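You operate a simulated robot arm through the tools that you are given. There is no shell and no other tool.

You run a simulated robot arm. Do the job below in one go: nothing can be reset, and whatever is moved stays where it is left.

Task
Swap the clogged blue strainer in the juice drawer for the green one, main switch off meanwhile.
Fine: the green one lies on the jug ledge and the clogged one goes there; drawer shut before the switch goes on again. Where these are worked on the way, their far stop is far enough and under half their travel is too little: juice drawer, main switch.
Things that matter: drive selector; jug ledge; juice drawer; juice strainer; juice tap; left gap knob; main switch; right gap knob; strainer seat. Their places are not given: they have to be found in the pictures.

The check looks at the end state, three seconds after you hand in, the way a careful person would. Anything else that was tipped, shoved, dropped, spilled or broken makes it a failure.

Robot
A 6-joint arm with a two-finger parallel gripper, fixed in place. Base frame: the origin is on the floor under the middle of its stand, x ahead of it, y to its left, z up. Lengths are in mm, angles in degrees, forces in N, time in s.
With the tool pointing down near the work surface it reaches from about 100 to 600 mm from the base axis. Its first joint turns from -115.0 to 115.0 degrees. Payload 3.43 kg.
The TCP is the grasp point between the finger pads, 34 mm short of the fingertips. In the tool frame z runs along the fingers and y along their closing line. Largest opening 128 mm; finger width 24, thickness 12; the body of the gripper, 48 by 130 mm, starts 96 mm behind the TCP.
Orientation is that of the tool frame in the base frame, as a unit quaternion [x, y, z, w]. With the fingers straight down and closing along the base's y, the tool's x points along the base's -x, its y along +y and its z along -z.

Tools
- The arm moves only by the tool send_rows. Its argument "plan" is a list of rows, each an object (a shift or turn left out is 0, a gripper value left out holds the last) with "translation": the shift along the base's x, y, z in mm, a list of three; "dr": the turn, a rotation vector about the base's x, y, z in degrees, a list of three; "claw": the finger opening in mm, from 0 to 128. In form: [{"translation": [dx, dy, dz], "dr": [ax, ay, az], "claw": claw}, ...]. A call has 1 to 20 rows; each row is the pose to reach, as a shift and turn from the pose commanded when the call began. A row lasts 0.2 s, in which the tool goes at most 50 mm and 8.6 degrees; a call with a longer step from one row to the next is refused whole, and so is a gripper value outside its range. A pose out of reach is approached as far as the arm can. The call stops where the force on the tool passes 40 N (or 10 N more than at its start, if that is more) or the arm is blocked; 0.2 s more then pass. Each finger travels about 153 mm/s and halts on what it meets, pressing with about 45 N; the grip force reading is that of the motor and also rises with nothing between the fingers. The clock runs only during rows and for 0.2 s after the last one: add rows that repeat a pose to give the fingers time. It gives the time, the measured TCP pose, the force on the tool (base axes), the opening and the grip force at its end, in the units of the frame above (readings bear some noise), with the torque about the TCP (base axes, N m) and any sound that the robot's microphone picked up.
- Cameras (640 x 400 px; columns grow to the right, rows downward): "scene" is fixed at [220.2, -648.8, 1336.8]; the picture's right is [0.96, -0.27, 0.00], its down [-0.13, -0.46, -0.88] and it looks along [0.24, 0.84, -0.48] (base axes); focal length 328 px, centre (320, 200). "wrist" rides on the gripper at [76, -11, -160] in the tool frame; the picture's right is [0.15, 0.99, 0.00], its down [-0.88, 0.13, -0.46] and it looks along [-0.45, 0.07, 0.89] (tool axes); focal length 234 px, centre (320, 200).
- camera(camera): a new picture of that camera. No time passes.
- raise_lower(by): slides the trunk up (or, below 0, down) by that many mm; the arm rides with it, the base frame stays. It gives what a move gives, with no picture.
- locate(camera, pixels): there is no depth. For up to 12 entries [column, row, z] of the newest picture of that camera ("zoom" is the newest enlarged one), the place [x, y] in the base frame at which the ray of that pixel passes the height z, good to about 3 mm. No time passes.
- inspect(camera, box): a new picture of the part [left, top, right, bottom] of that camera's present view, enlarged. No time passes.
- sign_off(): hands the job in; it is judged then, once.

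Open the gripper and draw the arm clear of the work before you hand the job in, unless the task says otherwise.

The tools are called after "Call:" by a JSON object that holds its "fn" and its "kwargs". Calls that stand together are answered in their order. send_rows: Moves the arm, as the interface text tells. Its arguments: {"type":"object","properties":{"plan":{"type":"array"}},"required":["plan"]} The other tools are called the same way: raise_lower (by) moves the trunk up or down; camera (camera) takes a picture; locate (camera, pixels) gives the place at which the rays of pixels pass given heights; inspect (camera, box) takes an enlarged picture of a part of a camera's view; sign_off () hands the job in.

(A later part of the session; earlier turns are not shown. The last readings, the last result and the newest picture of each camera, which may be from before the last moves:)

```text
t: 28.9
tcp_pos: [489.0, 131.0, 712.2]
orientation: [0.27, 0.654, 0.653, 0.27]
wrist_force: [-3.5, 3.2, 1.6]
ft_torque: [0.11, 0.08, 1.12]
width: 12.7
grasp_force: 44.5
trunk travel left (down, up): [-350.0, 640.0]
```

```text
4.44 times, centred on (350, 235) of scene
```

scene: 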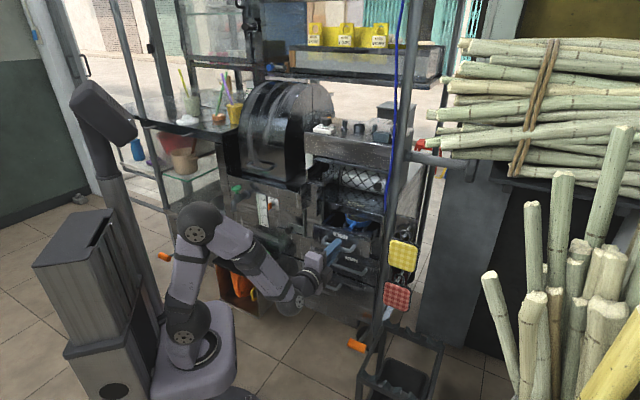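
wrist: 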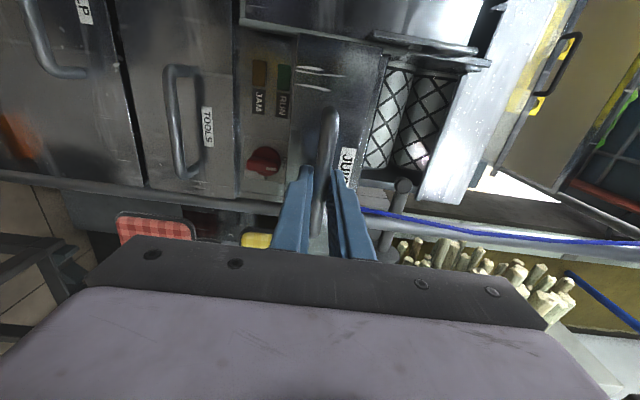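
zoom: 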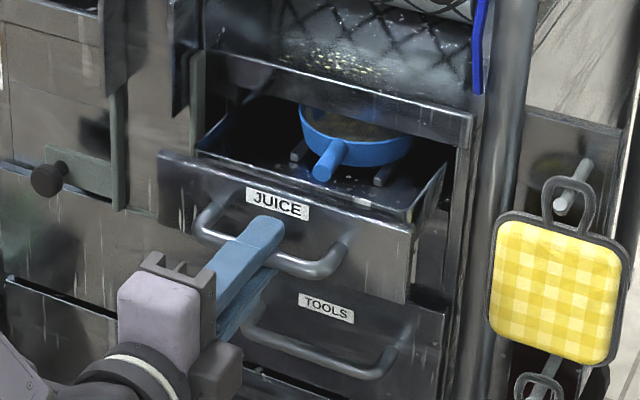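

The blue strainer is visible, sitting on its seat with the handle pointing forward. I keep pulling toward the far stop.

Call:
{"fn": "send_rows", "kwargs": {"plan": [{"translation": [-6, -6, 0]}, {"translation": [-13, -13, 0]}, {"translation": [-20, -20, 0]}, {"translation": [-27, -27, 0]}, {"translation": [-34, -34, 0]}, {"translation": [-41, -41, 0]}, {"translation": [-48, -48, 0]}, {"translation": [-55, -55, 0]}, {"translation": [-55, -55, 0]}]}}

Call:
{"fn": "camera", "kwargs": {"camera": "scene"}}

Call:
{"fn": "inspect", "kwargs": {"camera": "scene", "box": [280, 190, 400, 290]}}

```text
t: 30.9
tcp_pos: [445.6, 71.9, 712.1]
orientation: [0.271, 0.658, 0.65, 0.268]
wrist_force: [-11.9, 11.6, -16.7]
ft_torque: [-0.2, 0.06, -1.06]
width: 12.7
grasp_force: 45.1
out of reach, approached as far as the arm can: row 6, 7, 8, 9
trunk travel left (down, up): [-350.0, 640.0]
```

```text
taken
```

scene: 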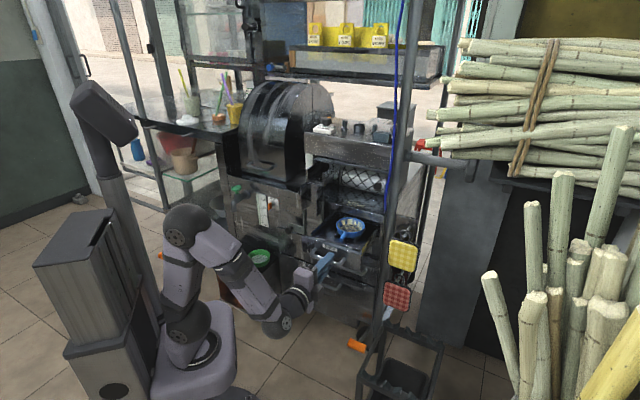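

```text
4.00 times, centred on (340, 240) of scene
```

zoom: 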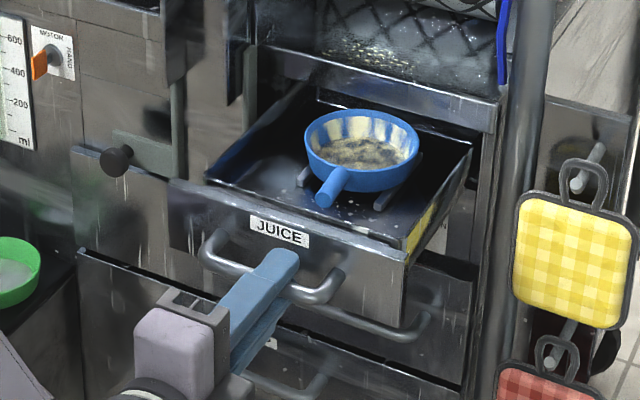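

The arm hit its reach limit at TCP n≈366, with the drawer about 175 mm out and the strainer fully exposed. Still gripping, I pivot the tool down about the bar to lift the wrist and get reach for finishing the pull and letting go.

Call:
{"fn": "send_rows", "kwargs": {"plan": [{"translation": [-0.7, 0.95, 2.3], "dr": [-5.66, 5.66, 0]}, {"translation": [-1.25, 2.15, 4.6], "dr": [-11.3, 11.3, 0]}, {"translation": [-1.55, 3.55, 6.75], "dr": [-17, 17, 0]}, {"translation": [-1.6, 5.2, 8.8], "dr": [-22.6, 22.6, 0]}, {"translation": [-1.5, 7, 10.7], "dr": [-28.3, 28.3, 0]}, {"translation": [-1.5, 7, 10.7], "dr": [-28.3, 28.3, 0]}]}}

Call:
{"fn": "camera", "kwargs": {"camera": "scene"}}

Call:
{"fn": "inspect", "kwargs": {"camera": "scene", "box": [280, 190, 400, 290]}}

```text
t: 31.9
tcp_pos: [445.1, 72.5, 718.3]
orientation: [0.335, 0.805, 0.45, 0.19]
wrist_force: [4.5, -4.1, -10.1]
ft_torque: [-0.7, -0.51, -0.1]
width: 12.5
grasp_force: 44.9
trunk travel left (down, up): [-350.0, 640.0]
stopped in row 5: the force on the tool passed its limit at 41 N (the readings are from after the stop); the commanded pose is now the measured one
```

```text
taken
```

scene: 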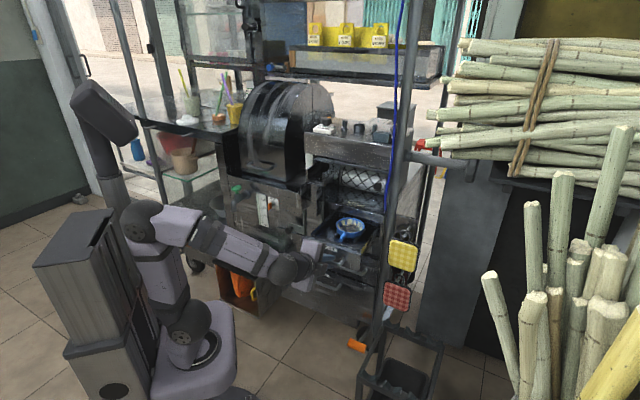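

```text
4.00 times, centred on (340, 240) of scene
```

zoom: 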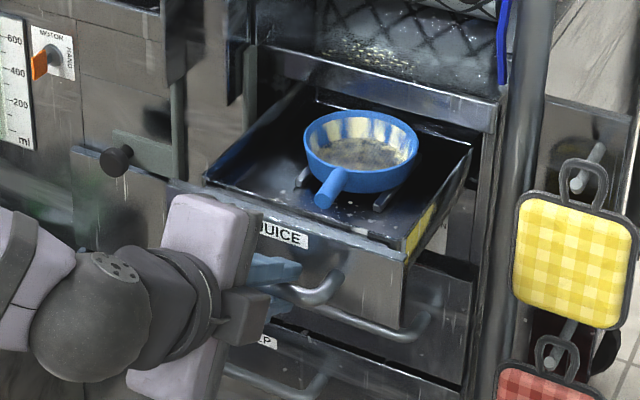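

The tool is tilted about 32° and forces are low again. I try pulling a bit more to find out whether the drawer has reached its far stop.

Call:
{"fn": "send_rows", "kwargs": {"plan": [{"translation": [-3.5, -3.5, 0]}, {"translation": [-7, -7, 0]}, {"translation": [-10.5, -10.5, 0]}, {"translation": [-14, -14, 0]}, {"translation": [-17.5, -17.5, 0]}, {"translation": [-21, -21, 0]}]}}

Call:
{"fn": "inspect", "kwargs": {"camera": "scene", "box": [280, 190, 400, 290]}}

```text
t: 33.3
tcp_pos: [427.9, 55.1, 718.8]
orientation: [0.333, 0.805, 0.453, 0.189]
wrist_force: [26.3, 16.5, -18.5]
ft_torque: [-0.38, -0.37, 0.09]
width: 12.9
grasp_force: 44.2
trunk travel left (down, up): [-350.0, 640.0]
```

```text
4.00 times, centred on (340, 240) of scene
```

zoom: 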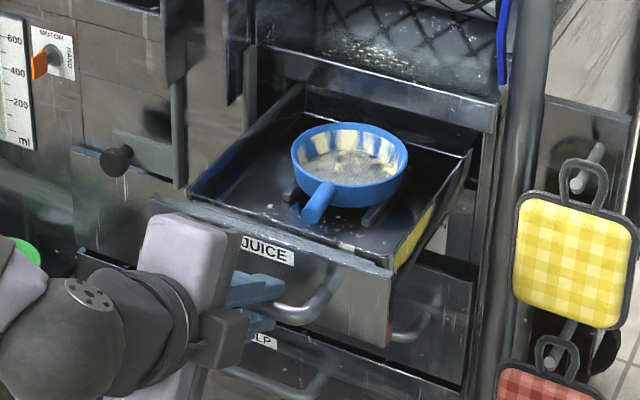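

The resistance rose to about 31 N, so the drawer is at its far stop, roughly 200 mm of travel. I ease off, open slightly and withdraw along the tool axis.

Call:
{"fn": "send_rows", "kwargs": {"plan": [{"translation": [2.5, 2.5, 0]}, {"translation": [2.5, 2.5, 0], "claw": 26}, {"translation": [2.5, 2.5, 0], "claw": 26}, {"translation": [-5, -5, 6.5]}, {"translation": [-14, -14, 14]}, {"translation": [-28, -28, 26]}, {"translation": [-40, -40, 50]}, {"translation": [-45, -45, 90]}, {"translation": [-45, -45, 130]}]}}

Call:
{"fn": "camera", "kwargs": {"camera": "scene"}}

Call:
{"fn": "inspect", "kwargs": {"camera": "scene", "box": [280, 190, 400, 290]}}

```text
t: 35.3
tcp_pos: [399.5, -10.0, 850.9]
orientation: [0.332, 0.805, 0.454, 0.189]
wrist_force: [0.2, -0.9, 0.6]
ft_torque: [0.04, 0.0, -0.03]
width: 26.0
grasp_force: 0.1
out of reach, approached as far as the arm can: row 6, 7, 8, 9
trunk travel left (down, up): [-350.0, 640.0]
```

```text
taken
```

scene: 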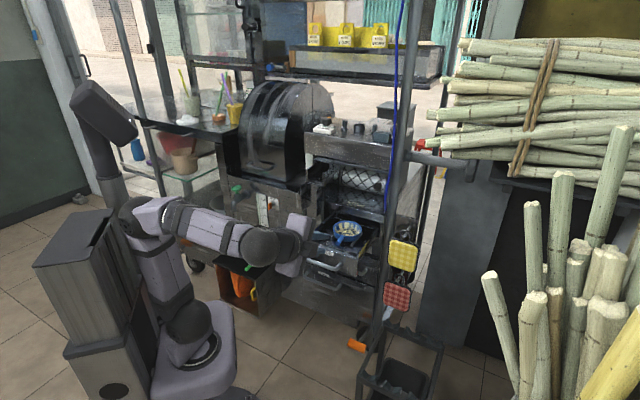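

```text
4.00 times, centred on (340, 240) of scene
```

zoom: 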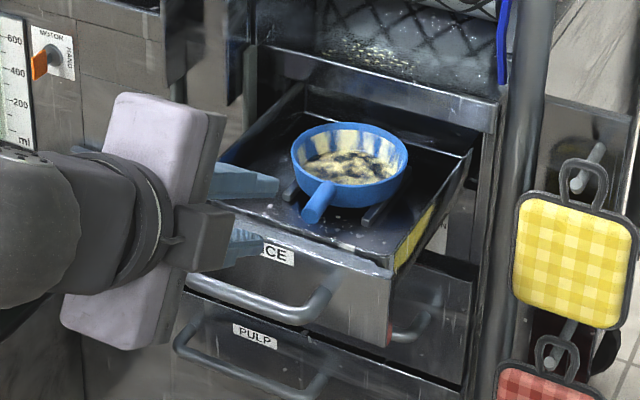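

The arm is free and the drawer stays open with the strainer exposed. I bring the tool to vertical above the drawer, moving outward first, for a top view.

Call:
{"fn": "send_rows", "kwargs": {"plan": [{"translation": [17, 27, 7], "dr": [-5, 5, 0]}, {"translation": [34, 54, 14], "dr": [-10, 10, 0]}, {"translation": [51, 81, 21], "dr": [-15.5, 15.5, 0]}, {"translation": [67, 109, 29], "dr": [-21, 21, 0]}, {"translation": [67, 109, 29], "dr": [-26.5, 26.5, 0]}, {"translation": [67, 109, 29], "dr": [-32, 32, 0]}, {"translation": [67, 109, 29], "dr": [-37.5, 37.5, 0]}, {"translation": [67, 109, 29], "dr": [-41.6, 41.6, 0]}]}}

Call:
{"fn": "send_rows", "kwargs": {"plan": [{"dr": [0, 0, 8.2]}, {"dr": [0, 0, 16.4]}, {"dr": [0, 0, 24.6]}, {"dr": [0, 0, 32.8]}, {"dr": [0, 0, 41]}, {"dr": [0, 0, 49.2]}, {"dr": [0, 0, 57.4]}, {"dr": [0, 0, 65.6]}, {"dr": [0, 0, 73.8]}, {"dr": [0, 0, 82]}, {"dr": [0, 0, 90]}, {"dr": [0, 0, 90], "claw": 60}]}}

Call:
{"fn": "camera", "kwargs": {"camera": "wrist"}}

Call:
{"fn": "camera", "kwargs": {"camera": "scene"}}

```text
t: 37.1
tcp_pos: [447.5, 96.4, 845.8]
orientation: [0.382, 0.924, 0.0, 0.003]
wrist_force: [0.0, 0.0, 0.1]
ft_torque: [-0.01, -0.04, 0.01]
width: 25.9
grasp_force: 0.0
out of reach, approached as far as the arm can: row 7, 8
trunk travel left (down, up): [-350.0, 640.0]
```

```text
t: 39.7
tcp_pos: [447.4, 96.1, 845.3]
orientation: [-0.385, 0.923, 0.001, 0.002]
wrist_force: [-0.2, 0.0, -0.1]
ft_torque: [0.0, 0.0, -0.03]
width: 60.1
grasp_force: 0.0
trunk travel left (down, up): [-350.0, 640.0]
```

```text
taken
```

wrist: 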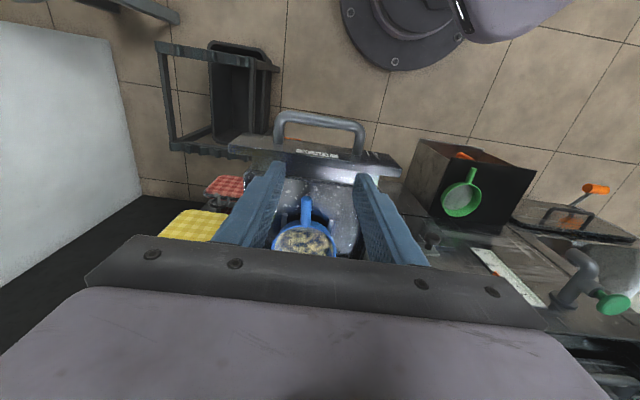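

```text
taken
```

scene: 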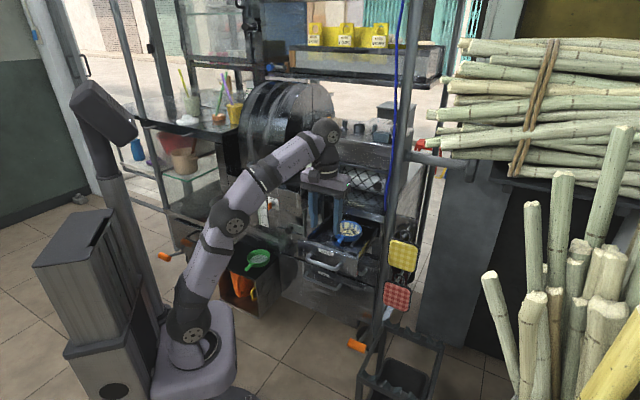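

The tool is vertical over the drawer, but the arm is near full stretch here. I raise the trunk by 150 mm to get working room for top grasps.

Call:
{"fn": "raise_lower", "kwargs": {"by": 150}}

Call:
{"fn": "send_rows", "kwargs": {"plan": [{"translation": [0, 0, -40]}, {"translation": [0, 0, -80]}, {"translation": [0, 0, -120]}, {"translation": [0, 0, -140]}]}}

Call:
{"fn": "camera", "kwargs": {"camera": "wrist"}}

Call:
{"fn": "inspect", "kwargs": {"camera": "wrist", "box": [220, 90, 420, 260]}}

Call:
{"fn": "inspect", "kwargs": {"camera": "wrist", "box": [400, 110, 560, 260]}}

```text
t: 41.4
tcp_pos: [448.1, 97.3, 995.3]
orientation: [-0.382, 0.924, 0.002, 0.0]
wrist_force: [-0.4, 0.4, 0.3]
ft_torque: [-0.02, -0.01, -0.02]
width: 60.0
grasp_force: 0.1
trunk travel left (down, up): [-500.0, 490.0]
```

```text
t: 42.4
tcp_pos: [447.5, 95.3, 856.3]
orientation: [-0.384, 0.923, 0.0, 0.002]
wrist_force: [-0.3, -0.7, -0.2]
ft_torque: [-0.01, -0.01, 0.03]
width: 60.1
grasp_force: 0.1
trunk travel left (down, up): [-500.0, 490.0]
```

```text
taken
```

wrist: 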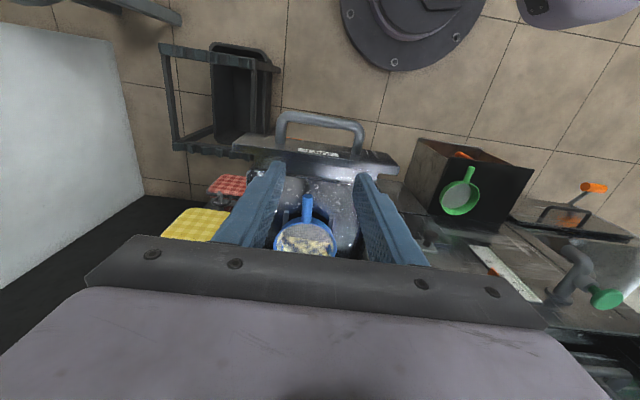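

```text
2.35 times, centred on (320, 175) of wrist
```

zoom: 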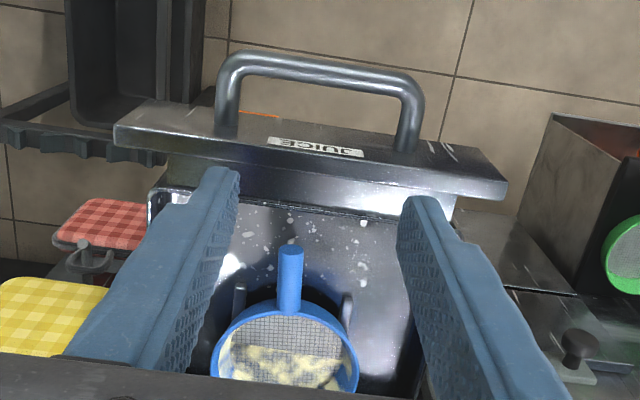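

```text
2.67 times, centred on (480, 185) of wrist
```

zoom: 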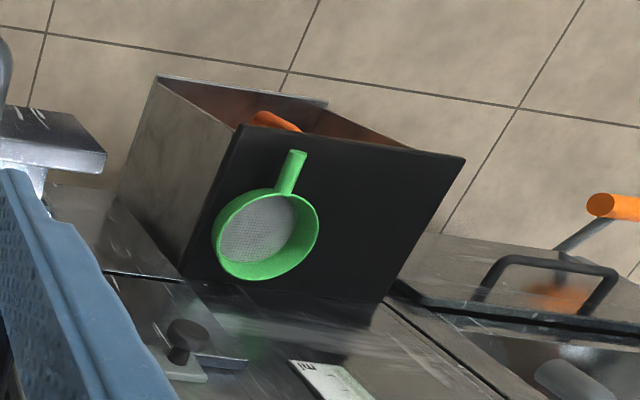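

The blue strainer's handle tip is near n≈461, t≈255, z≈712, pointing at the robot and yawed about 9° from the panel normal. I move above it with the matching yaw to refine.

Call:
{"fn": "send_rows", "kwargs": {"plan": [{"translation": [16, 13, -14], "dr": [0, 0, 2.2]}, {"translation": [32, 27, -28], "dr": [0, 0, 4.4]}, {"translation": [48, 40, -42], "dr": [0, 0, 6.6]}, {"translation": [65, 56, -56], "dr": [0, 0, 8.5]}, {"translation": [65, 56, -56], "dr": [0, 0, 8.5]}]}}

Call:
{"fn": "camera", "kwargs": {"camera": "wrist"}}

Call:
{"fn": "inspect", "kwargs": {"camera": "wrist", "box": [220, 90, 420, 260]}}

Call:
{"fn": "inspect", "kwargs": {"camera": "scene", "box": [300, 190, 400, 270]}}

```text
t: 43.6
tcp_pos: [511.7, 152.4, 798.9]
orientation: [-0.452, 0.892, 0.001, 0.002]
wrist_force: [-0.2, -0.3, -0.7]
ft_torque: [0.0, 0.0, -0.02]
width: 60.3
grasp_force: 0.1
trunk travel left (down, up): [-500.0, 490.0]
```

```text
taken
```

wrist: 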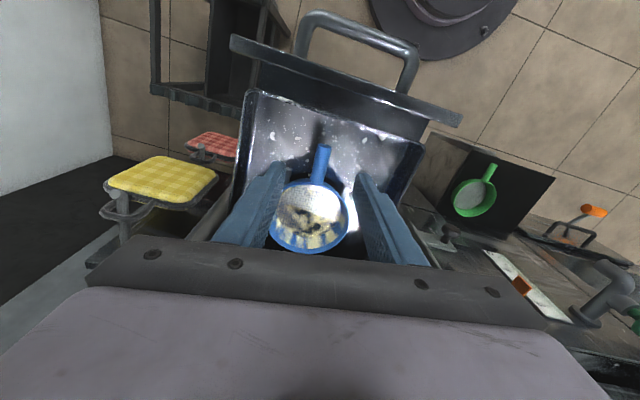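

```text
2.35 times, centred on (320, 175) of wrist
```

zoom: 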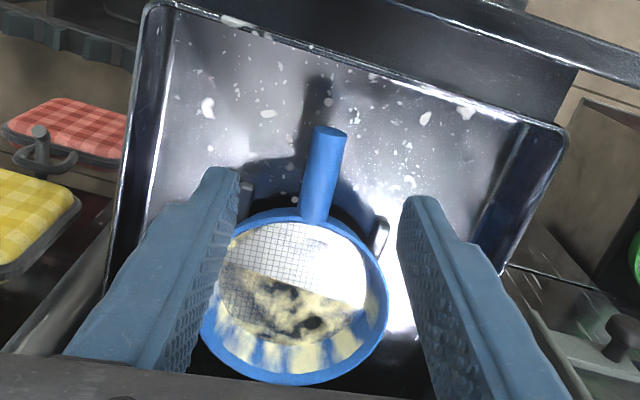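

```text
5.00 times, centred on (350, 230) of scene
```

zoom: 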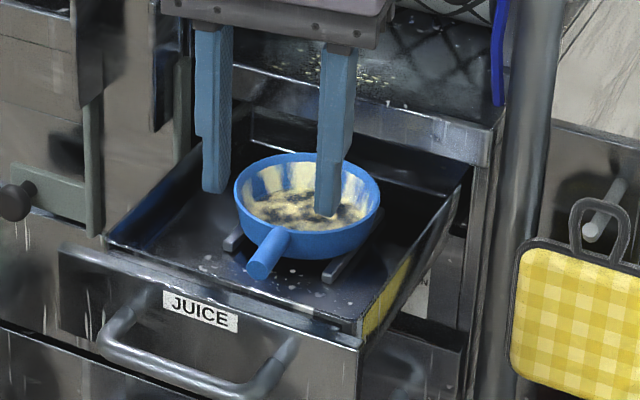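

The handle is aligned with the tool axis to within 1°. It spans −17…+24 mm about the TCP, sits 3 mm to the tool's +y, and its top is at z≈719. I descend with a 40 mm opening to TCP z≈726, keeping the tips off the drawer floor.

Call:
{"fn": "send_rows", "kwargs": {"plan": [{"translation": [-1, 3.2, -15], "claw": 40}, {"translation": [-1, 3.2, -35]}, {"translation": [-1, 3.2, -52]}, {"translation": [-1, 3.2, -64]}, {"translation": [-1, 3.2, -73]}, {"translation": [-1, 3.2, -73]}]}}

Call:
{"fn": "camera", "kwargs": {"camera": "wrist"}}

Call:
{"fn": "inspect", "kwargs": {"camera": "scene", "box": [300, 190, 400, 270]}}

Call:
{"fn": "inspect", "kwargs": {"camera": "wrist", "box": [240, 90, 400, 240]}}

```text
t: 45.0
tcp_pos: [509.5, 156.5, 730.2]
orientation: [-0.451, 0.893, 0.001, 0.007]
wrist_force: [-0.1, 0.4, 30.4]
ft_torque: [0.19, 0.77, 0.05]
width: 39.8
grasp_force: 0.1
trunk travel left (down, up): [-500.0, 490.0]
```

```text
taken
```

wrist: 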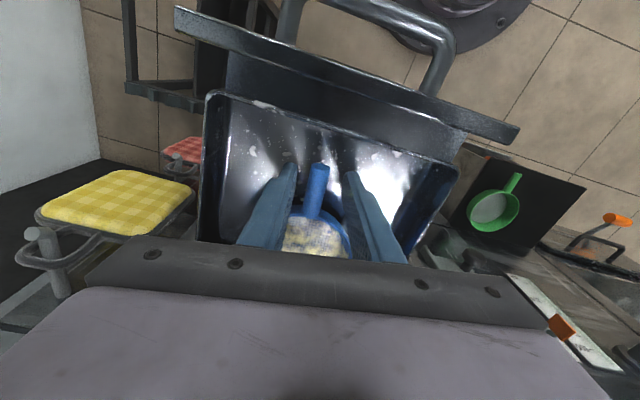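

```text
5.00 times, centred on (350, 230) of scene
```

zoom: 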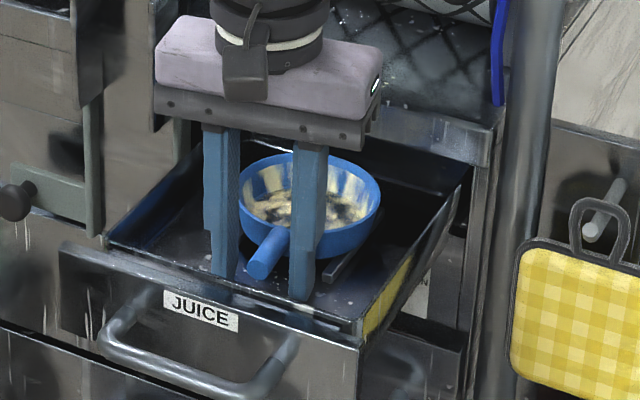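

```text
2.67 times, centred on (320, 165) of wrist
```

zoom: 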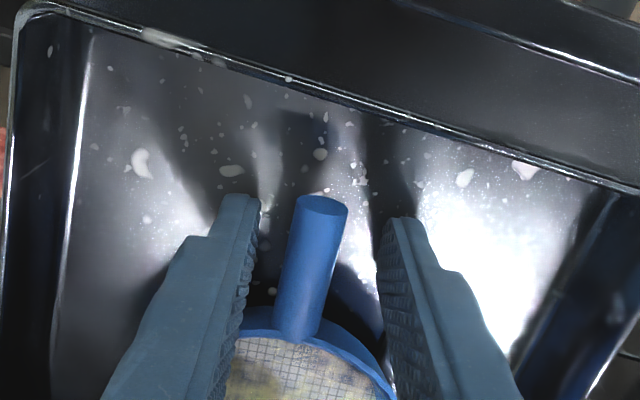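

A 30 N upward force shows one fingertip touched the drawer floor at z≈696. I lift 5 mm, then close on the handle, which is centred between the fingers.

Call:
{"fn": "send_rows", "kwargs": {"plan": [{"translation": [0, 0, 5]}, {"translation": [0, 0, 5]}, {"translation": [0, 0, 5], "claw": 20}, {"translation": [0, 0, 5], "claw": 8}, {"translation": [0, 0, 5], "claw": 6}, {"translation": [0, 0, 5], "claw": 6}]}}

Call:
{"fn": "inspect", "kwargs": {"camera": "wrist", "box": [240, 90, 400, 240]}}

```text
t: 46.4
tcp_pos: [509.5, 155.9, 729.5]
orientation: [-0.451, 0.892, 0.002, 0.0]
wrist_force: [0.6, -1.5, 1.2]
ft_torque: [-0.11, 0.03, 0.04]
width: 13.6
grasp_force: 44.3
trunk travel left (down, up): [-500.0, 490.0]
```

```text
2.67 times, centred on (320, 165) of wrist
```

zoom: 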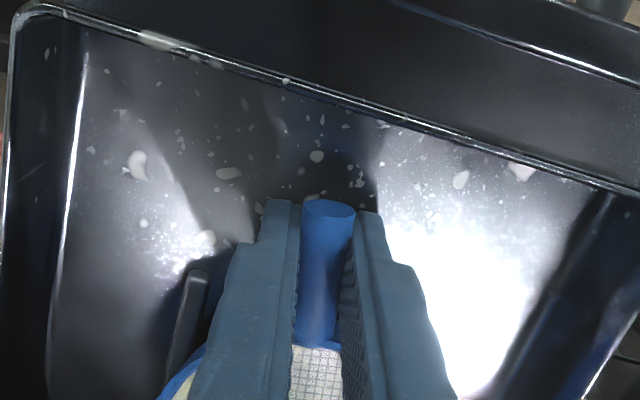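

The handle is held at 13.6 mm wide. I lift straight up slowly and check that the strainer comes level.

Call:
{"fn": "send_rows", "kwargs": {"plan": [{"translation": [0, 0, 5]}, {"translation": [0, 0, 12]}, {"translation": [0, 0, 22]}, {"translation": [0, 0, 35]}, {"translation": [0, 0, 50]}, {"translation": [0, 0, 68]}, {"translation": [0, 0, 88]}, {"translation": [0, 0, 105]}, {"translation": [0, 0, 115]}, {"translation": [0, 0, 115]}]}}

Call:
{"fn": "camera", "kwargs": {"camera": "scene"}}

Call:
{"fn": "inspect", "kwargs": {"camera": "scene", "box": [300, 170, 400, 270]}}

Call:
{"fn": "inspect", "kwargs": {"camera": "wrist", "box": [180, 60, 460, 240]}}

```text
t: 48.6
tcp_pos: [512.4, 156.6, 846.5]
orientation: [-0.45, 0.893, 0.002, 0.001]
wrist_force: [-0.2, 0.0, -0.6]
ft_torque: [0.02, 0.02, -0.01]
width: 6.0
grasp_force: 0.0
trunk travel left (down, up): [-500.0, 490.0]
```

```text
taken
```

scene: 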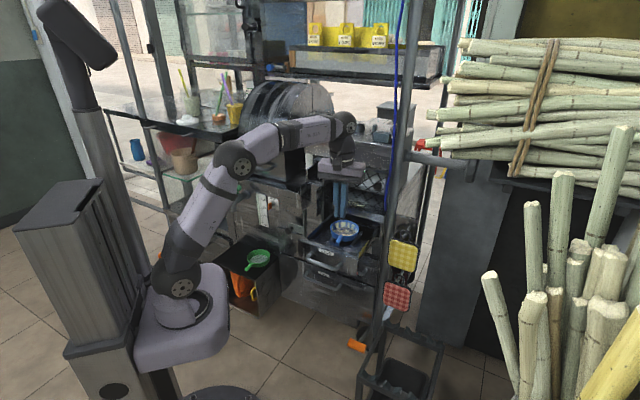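

```text
4.00 times, centred on (350, 220) of scene
```

zoom: 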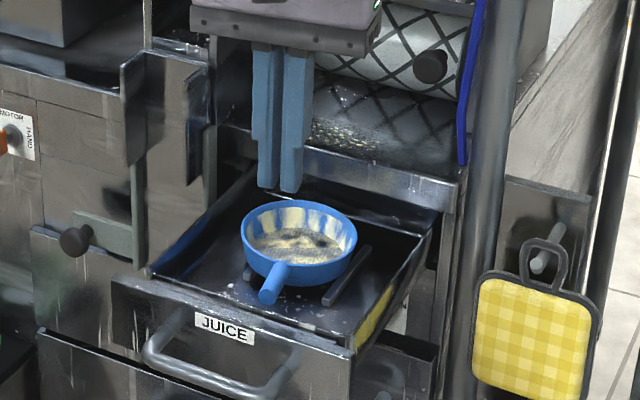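

```text
2.22 times, centred on (320, 150) of wrist
```

zoom: 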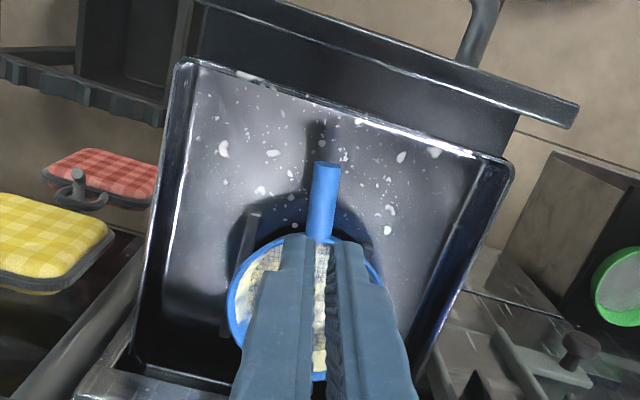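

The fingers closed to 6 mm, so the strainer slipped out of the grip on the way up. It still sits in the drawer near its seat. I look closer to see whether it moved before trying again.

Call:
{"fn": "inspect", "kwargs": {"camera": "scene", "box": [315, 205, 375, 255]}}

Call:
{"fn": "send_rows", "kwargs": {"plan": [{"translation": [-20, -27, 5], "claw": 50}, {"translation": [-41, -56, 10], "claw": 50}]}}

Call:
{"fn": "inspect", "kwargs": {"camera": "wrist", "box": [220, 90, 420, 250]}}

Call:
{"fn": "inspect", "kwargs": {"camera": "scene", "box": [315, 205, 375, 255]}}

```text
8.00 times, centred on (345, 230) of scene
```

zoom: 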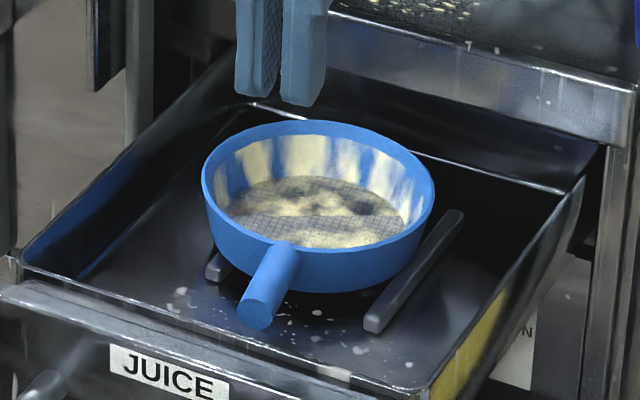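

```text
t: 49.2
tcp_pos: [469.1, 101.3, 857.3]
orientation: [-0.452, 0.892, 0.002, 0.001]
wrist_force: [-0.4, 0.3, -0.4]
ft_torque: [0.02, 0.0, -0.03]
width: 50.0
grasp_force: 0.1
trunk travel left (down, up): [-500.0, 490.0]
```

```text
2.50 times, centred on (320, 170) of wrist
```

zoom: 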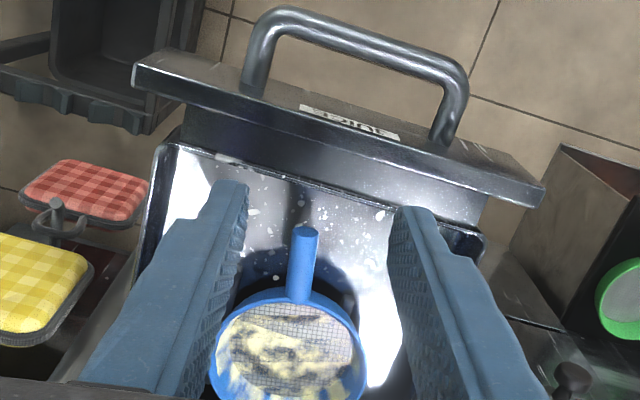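

```text
8.00 times, centred on (345, 230) of scene
```

zoom: 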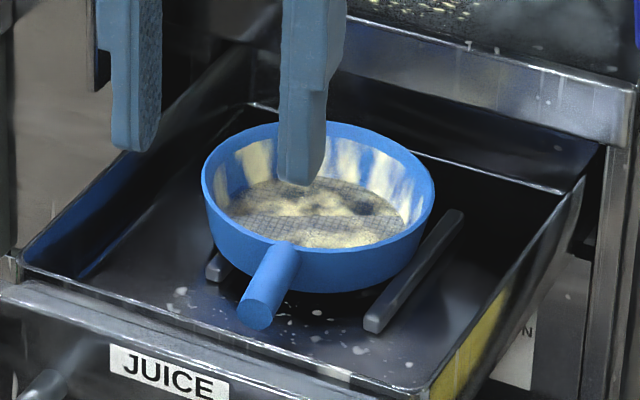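

The bowl was nudged about 9 mm to the left, and its handle now lies at azimuth ≈59°. I re-approach with matching yaw, gripping nearer the bowl where the load arm is shorter.

Call:
{"fn": "send_rows", "kwargs": {"plan": [{"translation": [21, 31, -15], "dr": [0, 0, 2.7], "claw": 40}, {"translation": [42, 62.8, -35], "dr": [0, 0, 5.5]}, {"translation": [42, 62.8, -60], "dr": [0, 0, 5.5]}, {"translation": [42, 62.8, -85], "dr": [0, 0, 5.5]}]}}

Call:
{"fn": "inspect", "kwargs": {"camera": "wrist", "box": [220, 90, 420, 250]}}

Call:
{"fn": "inspect", "kwargs": {"camera": "scene", "box": [315, 200, 375, 250]}}

```text
t: 50.2
tcp_pos: [512.0, 164.5, 770.6]
orientation: [-0.494, 0.87, 0.0, 0.001]
wrist_force: [-0.2, 0.3, 0.3]
ft_torque: [0.01, -0.01, 0.0]
width: 39.9
grasp_force: 0.0
trunk travel left (down, up): [-500.0, 490.0]
```

```text
2.50 times, centred on (320, 170) of wrist
```

zoom: 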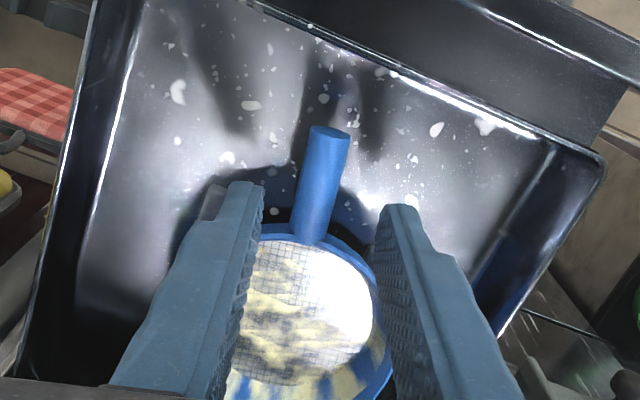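

```text
8.00 times, centred on (345, 225) of scene
```

zoom: 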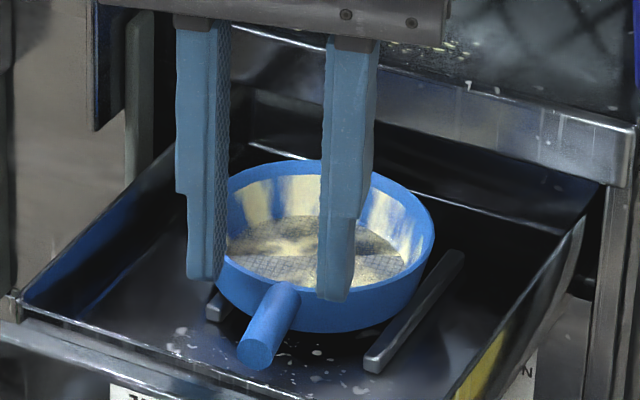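

The fingers straddle the handle root centrally, about 2 mm from the rim. I back off 4 mm toward the handle tip, descend to just above the drawer floor and close.

Call:
{"fn": "send_rows", "kwargs": {"plan": [{"translation": [-2, -3.4, -10]}, {"translation": [-2, -3.4, -22]}, {"translation": [-2, -3.4, -32]}, {"translation": [-2, -3.4, -38]}, {"translation": [-2, -3.4, -38]}]}}

Call:
{"fn": "inspect", "kwargs": {"camera": "scene", "box": [315, 200, 375, 250]}}

Call:
{"fn": "inspect", "kwargs": {"camera": "wrist", "box": [240, 90, 400, 230]}}

```text
t: 51.4
tcp_pos: [509.5, 160.7, 732.3]
orientation: [-0.494, 0.87, 0.001, 0.001]
wrist_force: [0.1, -0.4, 0.1]
ft_torque: [-0.02, 0.01, 0.0]
width: 39.9
grasp_force: 0.0
trunk travel left (down, up): [-500.0, 490.0]
```

```text
8.00 times, centred on (345, 225) of scene
```

zoom: 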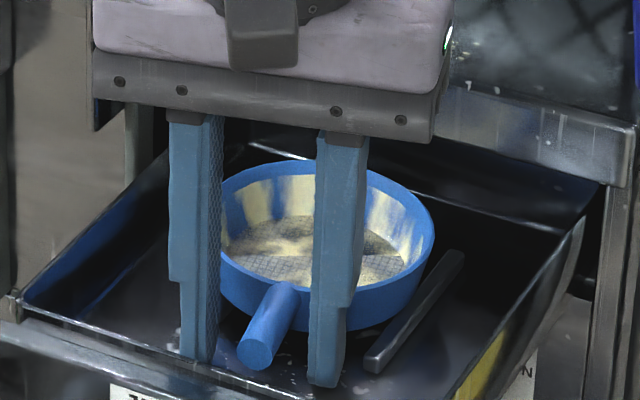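

```text
2.86 times, centred on (320, 160) of wrist
```

zoom: 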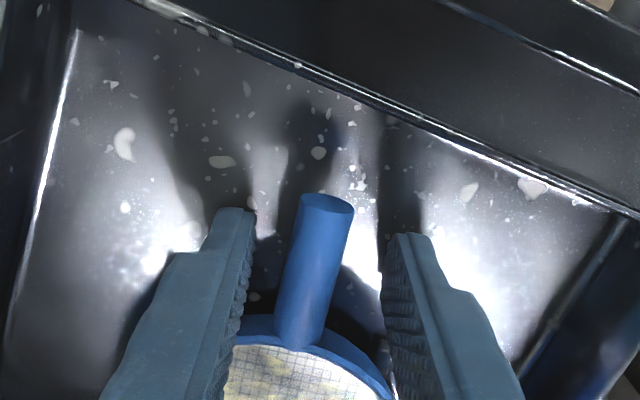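

The position is good with zero contact force. I close fully and lift just 8 mm to test the hold.

Call:
{"fn": "send_rows", "kwargs": {"plan": [{"claw": 25}, {"claw": 10}, {"claw": 2}, {"claw": 2}, {"claw": 2}, {"claw": 2}]}}

Call:
{"fn": "send_rows", "kwargs": {"plan": [{"translation": [0, 0, 1]}, {"translation": [0, 0, 2.5]}, {"translation": [0, 0, 4]}, {"translation": [0, 0, 6]}, {"translation": [0, 0, 8]}, {"translation": [0, 0, 8]}]}}

Call:
{"fn": "inspect", "kwargs": {"camera": "scene", "box": [315, 200, 375, 250]}}

Call:
{"fn": "inspect", "kwargs": {"camera": "wrist", "box": [240, 90, 400, 230]}}

```text
t: 52.8
tcp_pos: [508.9, 159.9, 733.1]
orientation: [-0.493, 0.87, 0.002, 0.001]
wrist_force: [0.3, 0.1, -0.4]
ft_torque: [0.0, 0.02, -0.03]
width: 13.5
grasp_force: 45.3
trunk travel left (down, up): [-500.0, 490.0]
```

```text
t: 54.2
tcp_pos: [508.4, 159.4, 740.3]
orientation: [-0.493, 0.87, 0.002, 0.002]
wrist_force: [-0.2, 0.0, -1.6]
ft_torque: [0.0, 0.01, 0.0]
width: 13.2
grasp_force: 44.9
trunk travel left (down, up): [-500.0, 490.0]
```

```text
8.00 times, centred on (345, 225) of scene
```

zoom: 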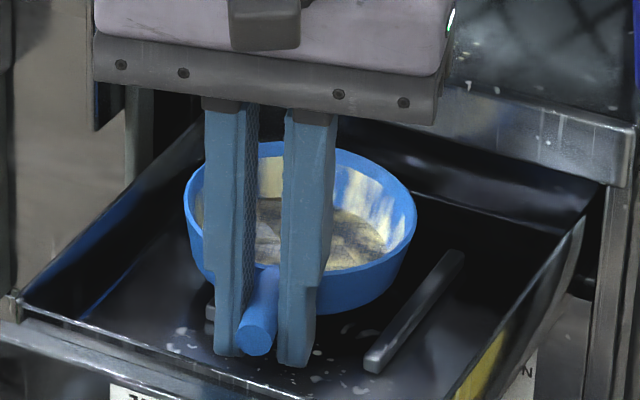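

```text
2.86 times, centred on (320, 160) of wrist
```

zoom: 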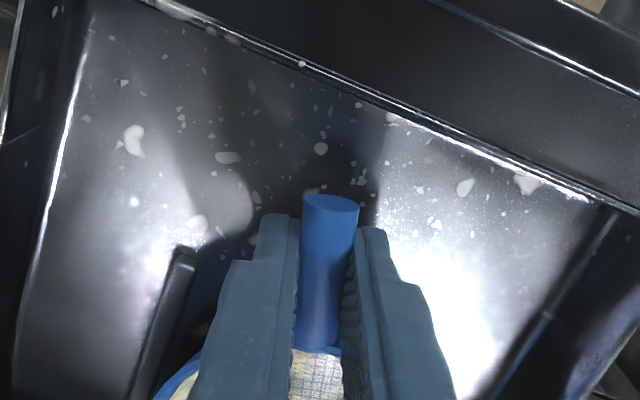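

It holds, with a load of only about 1.5 N, though the bowl has swung slightly left. I continue lifting in small steps and watch.

Call:
{"fn": "send_rows", "kwargs": {"plan": [{"translation": [0, 0, 3]}, {"translation": [0, 0, 6]}, {"translation": [0, 0, 9]}, {"translation": [0, 0, 12]}, {"translation": [0, 0, 15]}, {"translation": [0, 0, 15]}]}}

Call:
{"fn": "inspect", "kwargs": {"camera": "scene", "box": [315, 200, 375, 250]}}

Call:
{"fn": "inspect", "kwargs": {"camera": "wrist", "box": [200, 60, 440, 240]}}

```text
t: 55.6
tcp_pos: [510.0, 159.1, 755.5]
orientation: [-0.494, 0.87, 0.001, 0.0]
wrist_force: [-0.3, 0.8, 0.0]
ft_torque: [-0.05, 0.01, -0.05]
width: 13.5
grasp_force: 45.0
trunk travel left (down, up): [-500.0, 490.0]
```

```text
8.00 times, centred on (345, 225) of scene
```

zoom: 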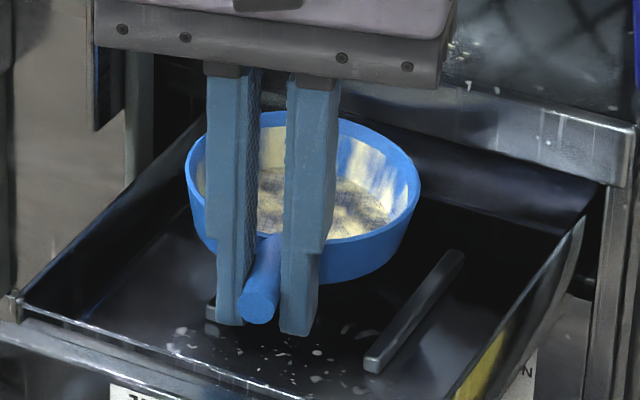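

```text
2.22 times, centred on (320, 150) of wrist
```

zoom: 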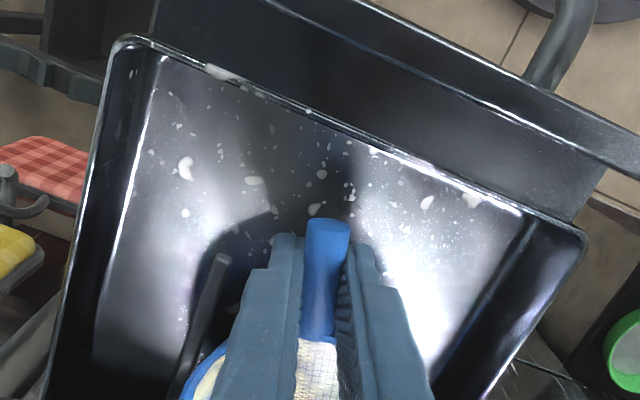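

The strainer is rising level and the hold is stable. I lift a further 75 mm at the same gentle pace.

Call:
{"fn": "send_rows", "kwargs": {"plan": [{"translation": [0, 0, 4]}, {"translation": [0, 0, 8]}, {"translation": [0, 0, 12]}, {"translation": [0, 0, 17]}, {"translation": [0, 0, 22]}, {"translation": [0, 0, 27]}, {"translation": [0, 0, 32]}, {"translation": [0, 0, 38]}, {"translation": [0, 0, 44]}, {"translation": [0, 0, 50]}, {"translation": [0, 0, 56]}, {"translation": [0, 0, 62]}, {"translation": [0, 0, 68]}, {"translation": [0, 0, 74]}, {"translation": [0, 0, 74]}]}}

Call:
{"fn": "inspect", "kwargs": {"camera": "scene", "box": [305, 180, 385, 250]}}

Call:
{"fn": "inspect", "kwargs": {"camera": "wrist", "box": [200, 60, 440, 240]}}

```text
t: 58.8
tcp_pos: [510.6, 158.8, 829.6]
orientation: [-0.494, 0.87, 0.001, 0.002]
wrist_force: [0.3, -0.3, 0.0]
ft_torque: [-0.02, 0.02, 0.01]
width: 13.5
grasp_force: 44.9
trunk travel left (down, up): [-500.0, 490.0]
```

```text
5.71 times, centred on (345, 215) of scene
```

zoom: 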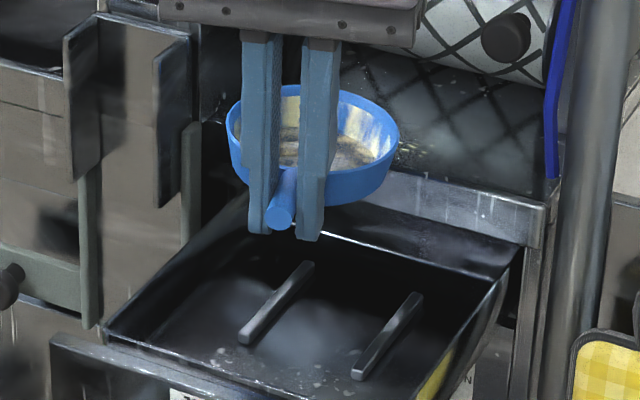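

```text
2.22 times, centred on (320, 150) of wrist
```

zoom: 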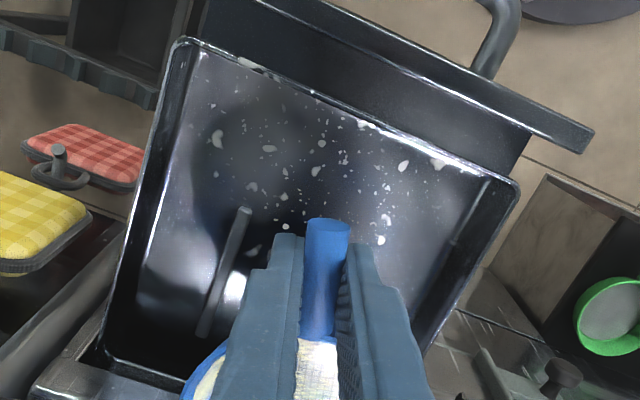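

The blue strainer is out, and the two seat rails are now visible in the drawer. Before transport I zoom in to check how it hangs relative to the fingertips.

Call:
{"fn": "inspect", "kwargs": {"camera": "scene", "box": [325, 190, 365, 215]}}

Call:
{"fn": "inspect", "kwargs": {"camera": "scene", "box": [235, 240, 285, 275]}}

Call:
{"fn": "inspect", "kwargs": {"camera": "scene", "box": [315, 215, 375, 255]}}

```text
16.00 times, centred on (345, 202) of scene
```

zoom: 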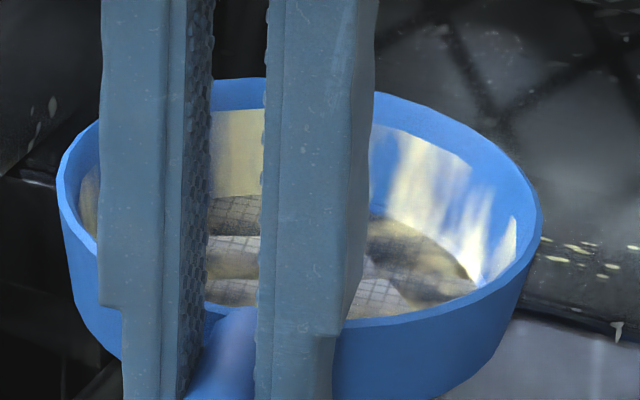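

```text
11.43 times, centred on (260, 258) of scene
```

zoom: 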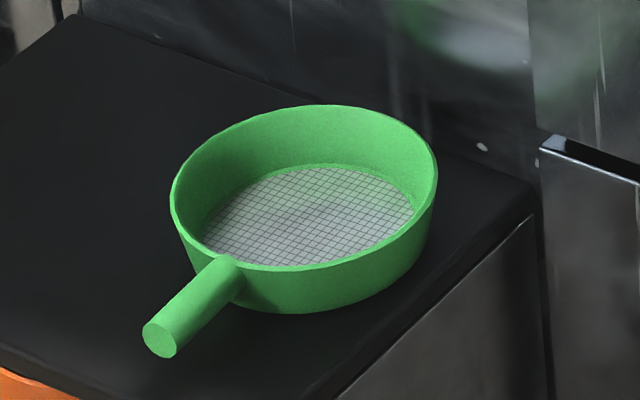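

```text
10.00 times, centred on (345, 235) of scene
```

zoom: 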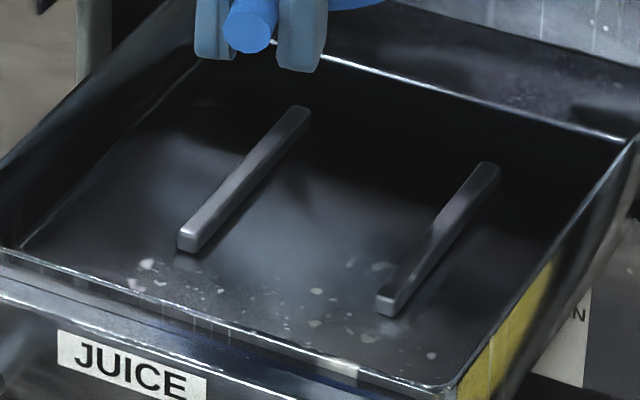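

The hang is fine: rim z≈826, bowl centre about 61 mm ahead of the TCP. The seat rails run at t≈217 and t≈290 for n≈492–577, so the seat centre is near (n 534, t 254). I back away from the machine and carry the blue strainer gently sideways toward the ledge.

Call:
{"fn": "send_rows", "kwargs": {"plan": [{"translation": [-8, -8, 0]}, {"translation": [-20, -20, 0]}, {"translation": [-34, -34, 0]}, {"translation": [-48, -48, 0]}, {"translation": [-60, -60, 0]}, {"translation": [-76, -46, 0]}, {"translation": [-96, -26, 0]}, {"translation": [-116, -6, 0]}, {"translation": [-136, 14, 0]}, {"translation": [-156, 34, 0]}, {"translation": [-176, 54, 0]}, {"translation": [-196, 74, 0]}, {"translation": [-216, 94, 0]}, {"translation": [-236, 114, 0]}, {"translation": [-256, 134, 0]}, {"translation": [-276, 154, 0]}, {"translation": [-296, 174, 0]}, {"translation": [-314, 192, 0]}, {"translation": [-326, 204, 0]}, {"translation": [-326, 204, 0]}]}}

Call:
{"fn": "camera", "kwargs": {"camera": "scene"}}

Call:
{"fn": "camera", "kwargs": {"camera": "wrist"}}

```text
t: 63.0
tcp_pos: [184.9, 361.9, 830.3]
orientation: [-0.494, 0.87, 0.001, 0.002]
wrist_force: [0.4, 0.0, -1.1]
ft_torque: [-0.01, -0.02, 0.01]
width: 13.0
grasp_force: 45.1
trunk travel left (down, up): [-500.0, 490.0]
```

```text
taken
```

scene: 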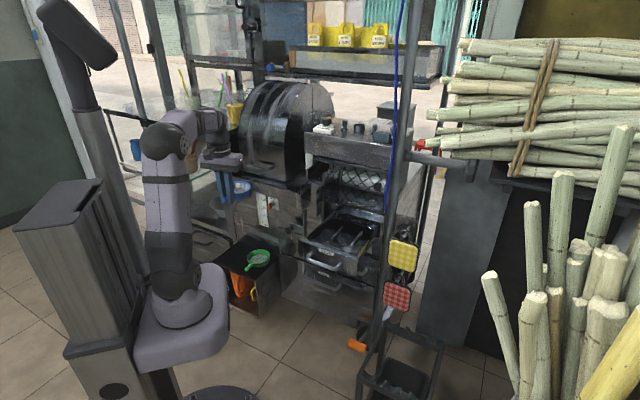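

```text
taken
```

wrist: 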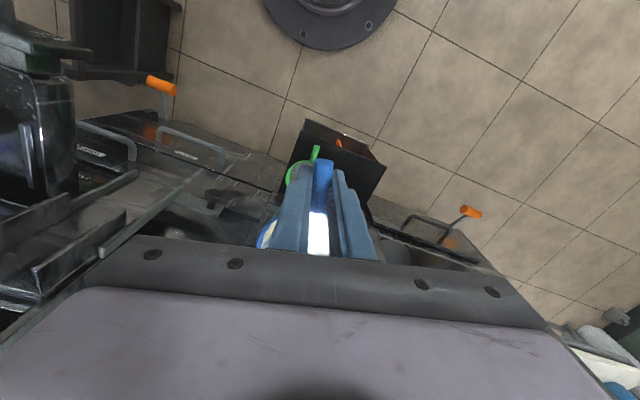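

The strainer is held well, about 150 mm above the ledge's front right. I zoom the wrist view to pin down the ledge edges and the green strainer from here.

Call:
{"fn": "inspect", "kwargs": {"camera": "wrist", "box": [250, 90, 430, 230]}}

Call:
{"fn": "inspect", "kwargs": {"camera": "scene", "box": [205, 160, 305, 280]}}

```text
2.86 times, centred on (340, 160) of wrist
```

zoom: 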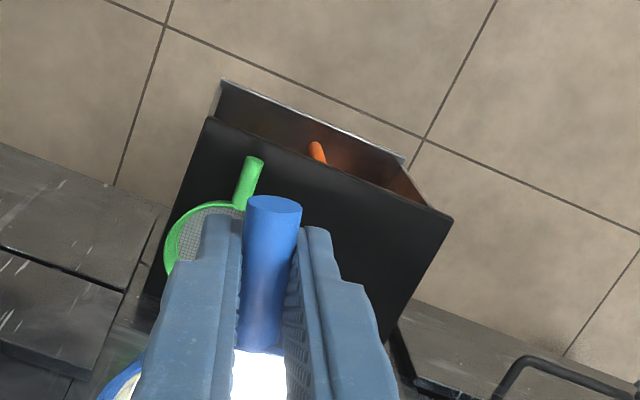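

```text
3.33 times, centred on (255, 220) of scene
```

zoom: 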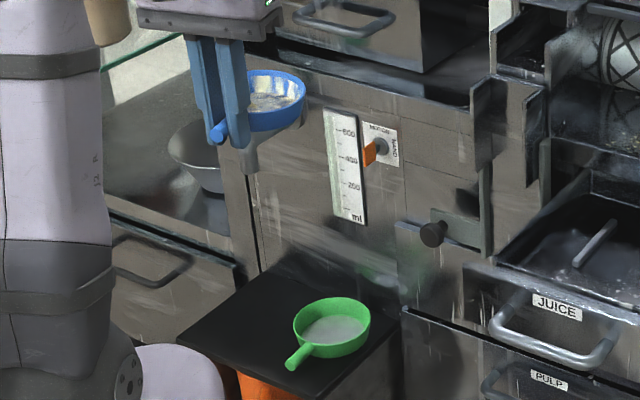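

The ledge triangulates to top z≈432, n 431–596, t −328…−97. The green strainer is centred near (n 528, t −147), so the left part is free. The tap spout hangs near (n≈493, t≈−213, z≥685), so I go left, descend in front of the ledge, and slide in underneath it.

Call:
{"fn": "send_rows", "kwargs": {"plan": [{"translation": [-22, 17, 0]}, {"translation": [-44, 34, 0]}, {"translation": [-66, 51, 0]}, {"translation": [-88, 68, 0]}, {"translation": [-108.5, 85, 0]}, {"translation": [-108.5, 85, -20]}, {"translation": [-108.5, 85, -45]}, {"translation": [-108.5, 85, -75]}, {"translation": [-108.5, 85, -105]}, {"translation": [-108.5, 85, -135]}, {"translation": [-108.5, 85, -165]}, {"translation": [-108.5, 85, -195]}, {"translation": [-108.5, 85, -225]}, {"translation": [-108.5, 85, -255]}, {"translation": [-108.5, 85, -280]}, {"translation": [-108.5, 85, -300]}, {"translation": [-108.5, 85, -300]}]}}

Call:
{"fn": "camera", "kwargs": {"camera": "scene"}}

Call:
{"fn": "camera", "kwargs": {"camera": "wrist"}}

Call:
{"fn": "inspect", "kwargs": {"camera": "scene", "box": [195, 180, 295, 290]}}

```text
t: 66.6
tcp_pos: [73.6, 447.0, 530.2]
orientation: [-0.493, 0.87, 0.002, 0.001]
wrist_force: [-0.7, 0.7, 0.1]
ft_torque: [-0.02, 0.01, -0.02]
width: 13.1
grasp_force: 45.2
trunk travel left (down, up): [-500.0, 490.0]
```

```text
taken
```

scene: 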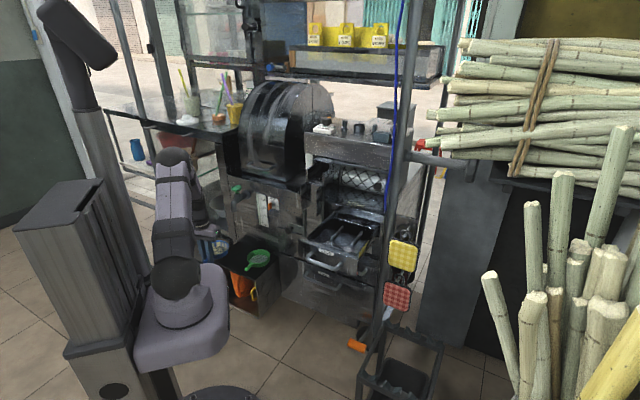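

```text
taken
```

wrist: 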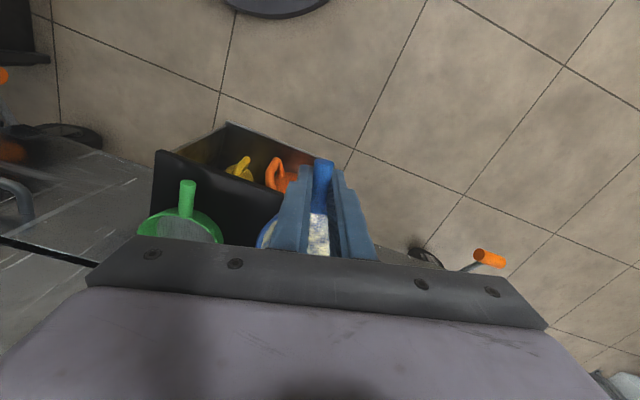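

```text
3.64 times, centred on (245, 235) of scene
```

zoom: 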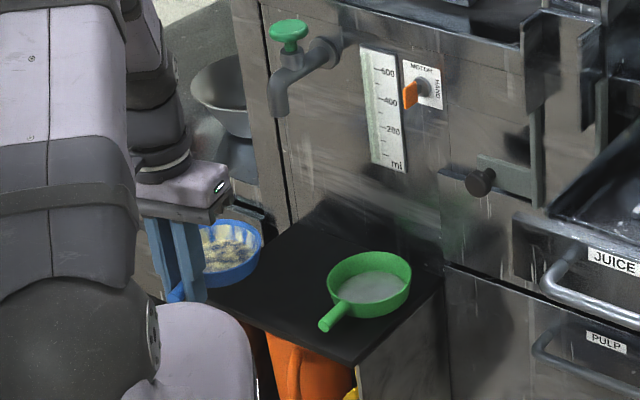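

Hovering near the ledge's front left. I zoom the wrist view to check the ledge's left edge against the blue bowl before going lower.

Call:
{"fn": "inspect", "kwargs": {"camera": "wrist", "box": [130, 110, 430, 260]}}

Call:
{"fn": "inspect", "kwargs": {"camera": "scene", "box": [215, 225, 275, 275]}}

```text
2.13 times, centred on (280, 185) of wrist
```

zoom: 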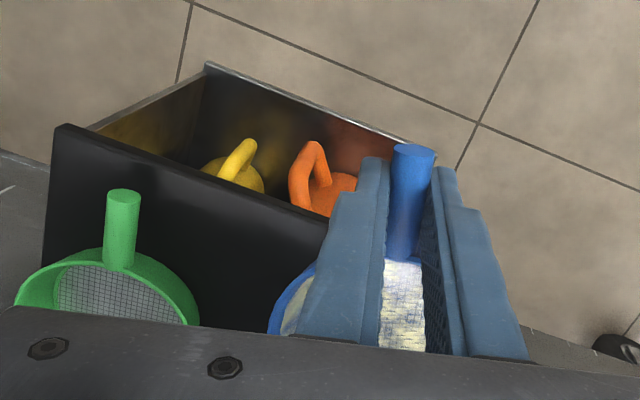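

```text
8.00 times, centred on (245, 250) of scene
```

zoom: 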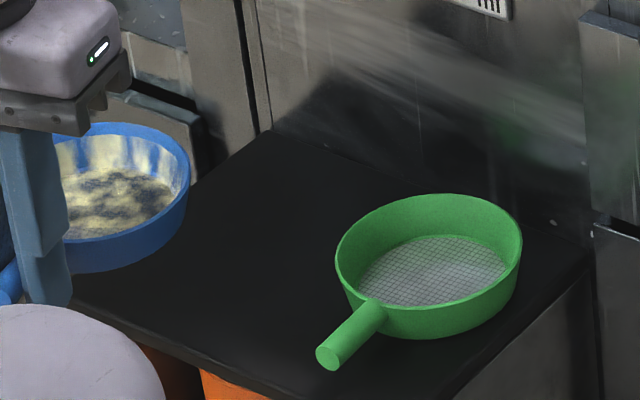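

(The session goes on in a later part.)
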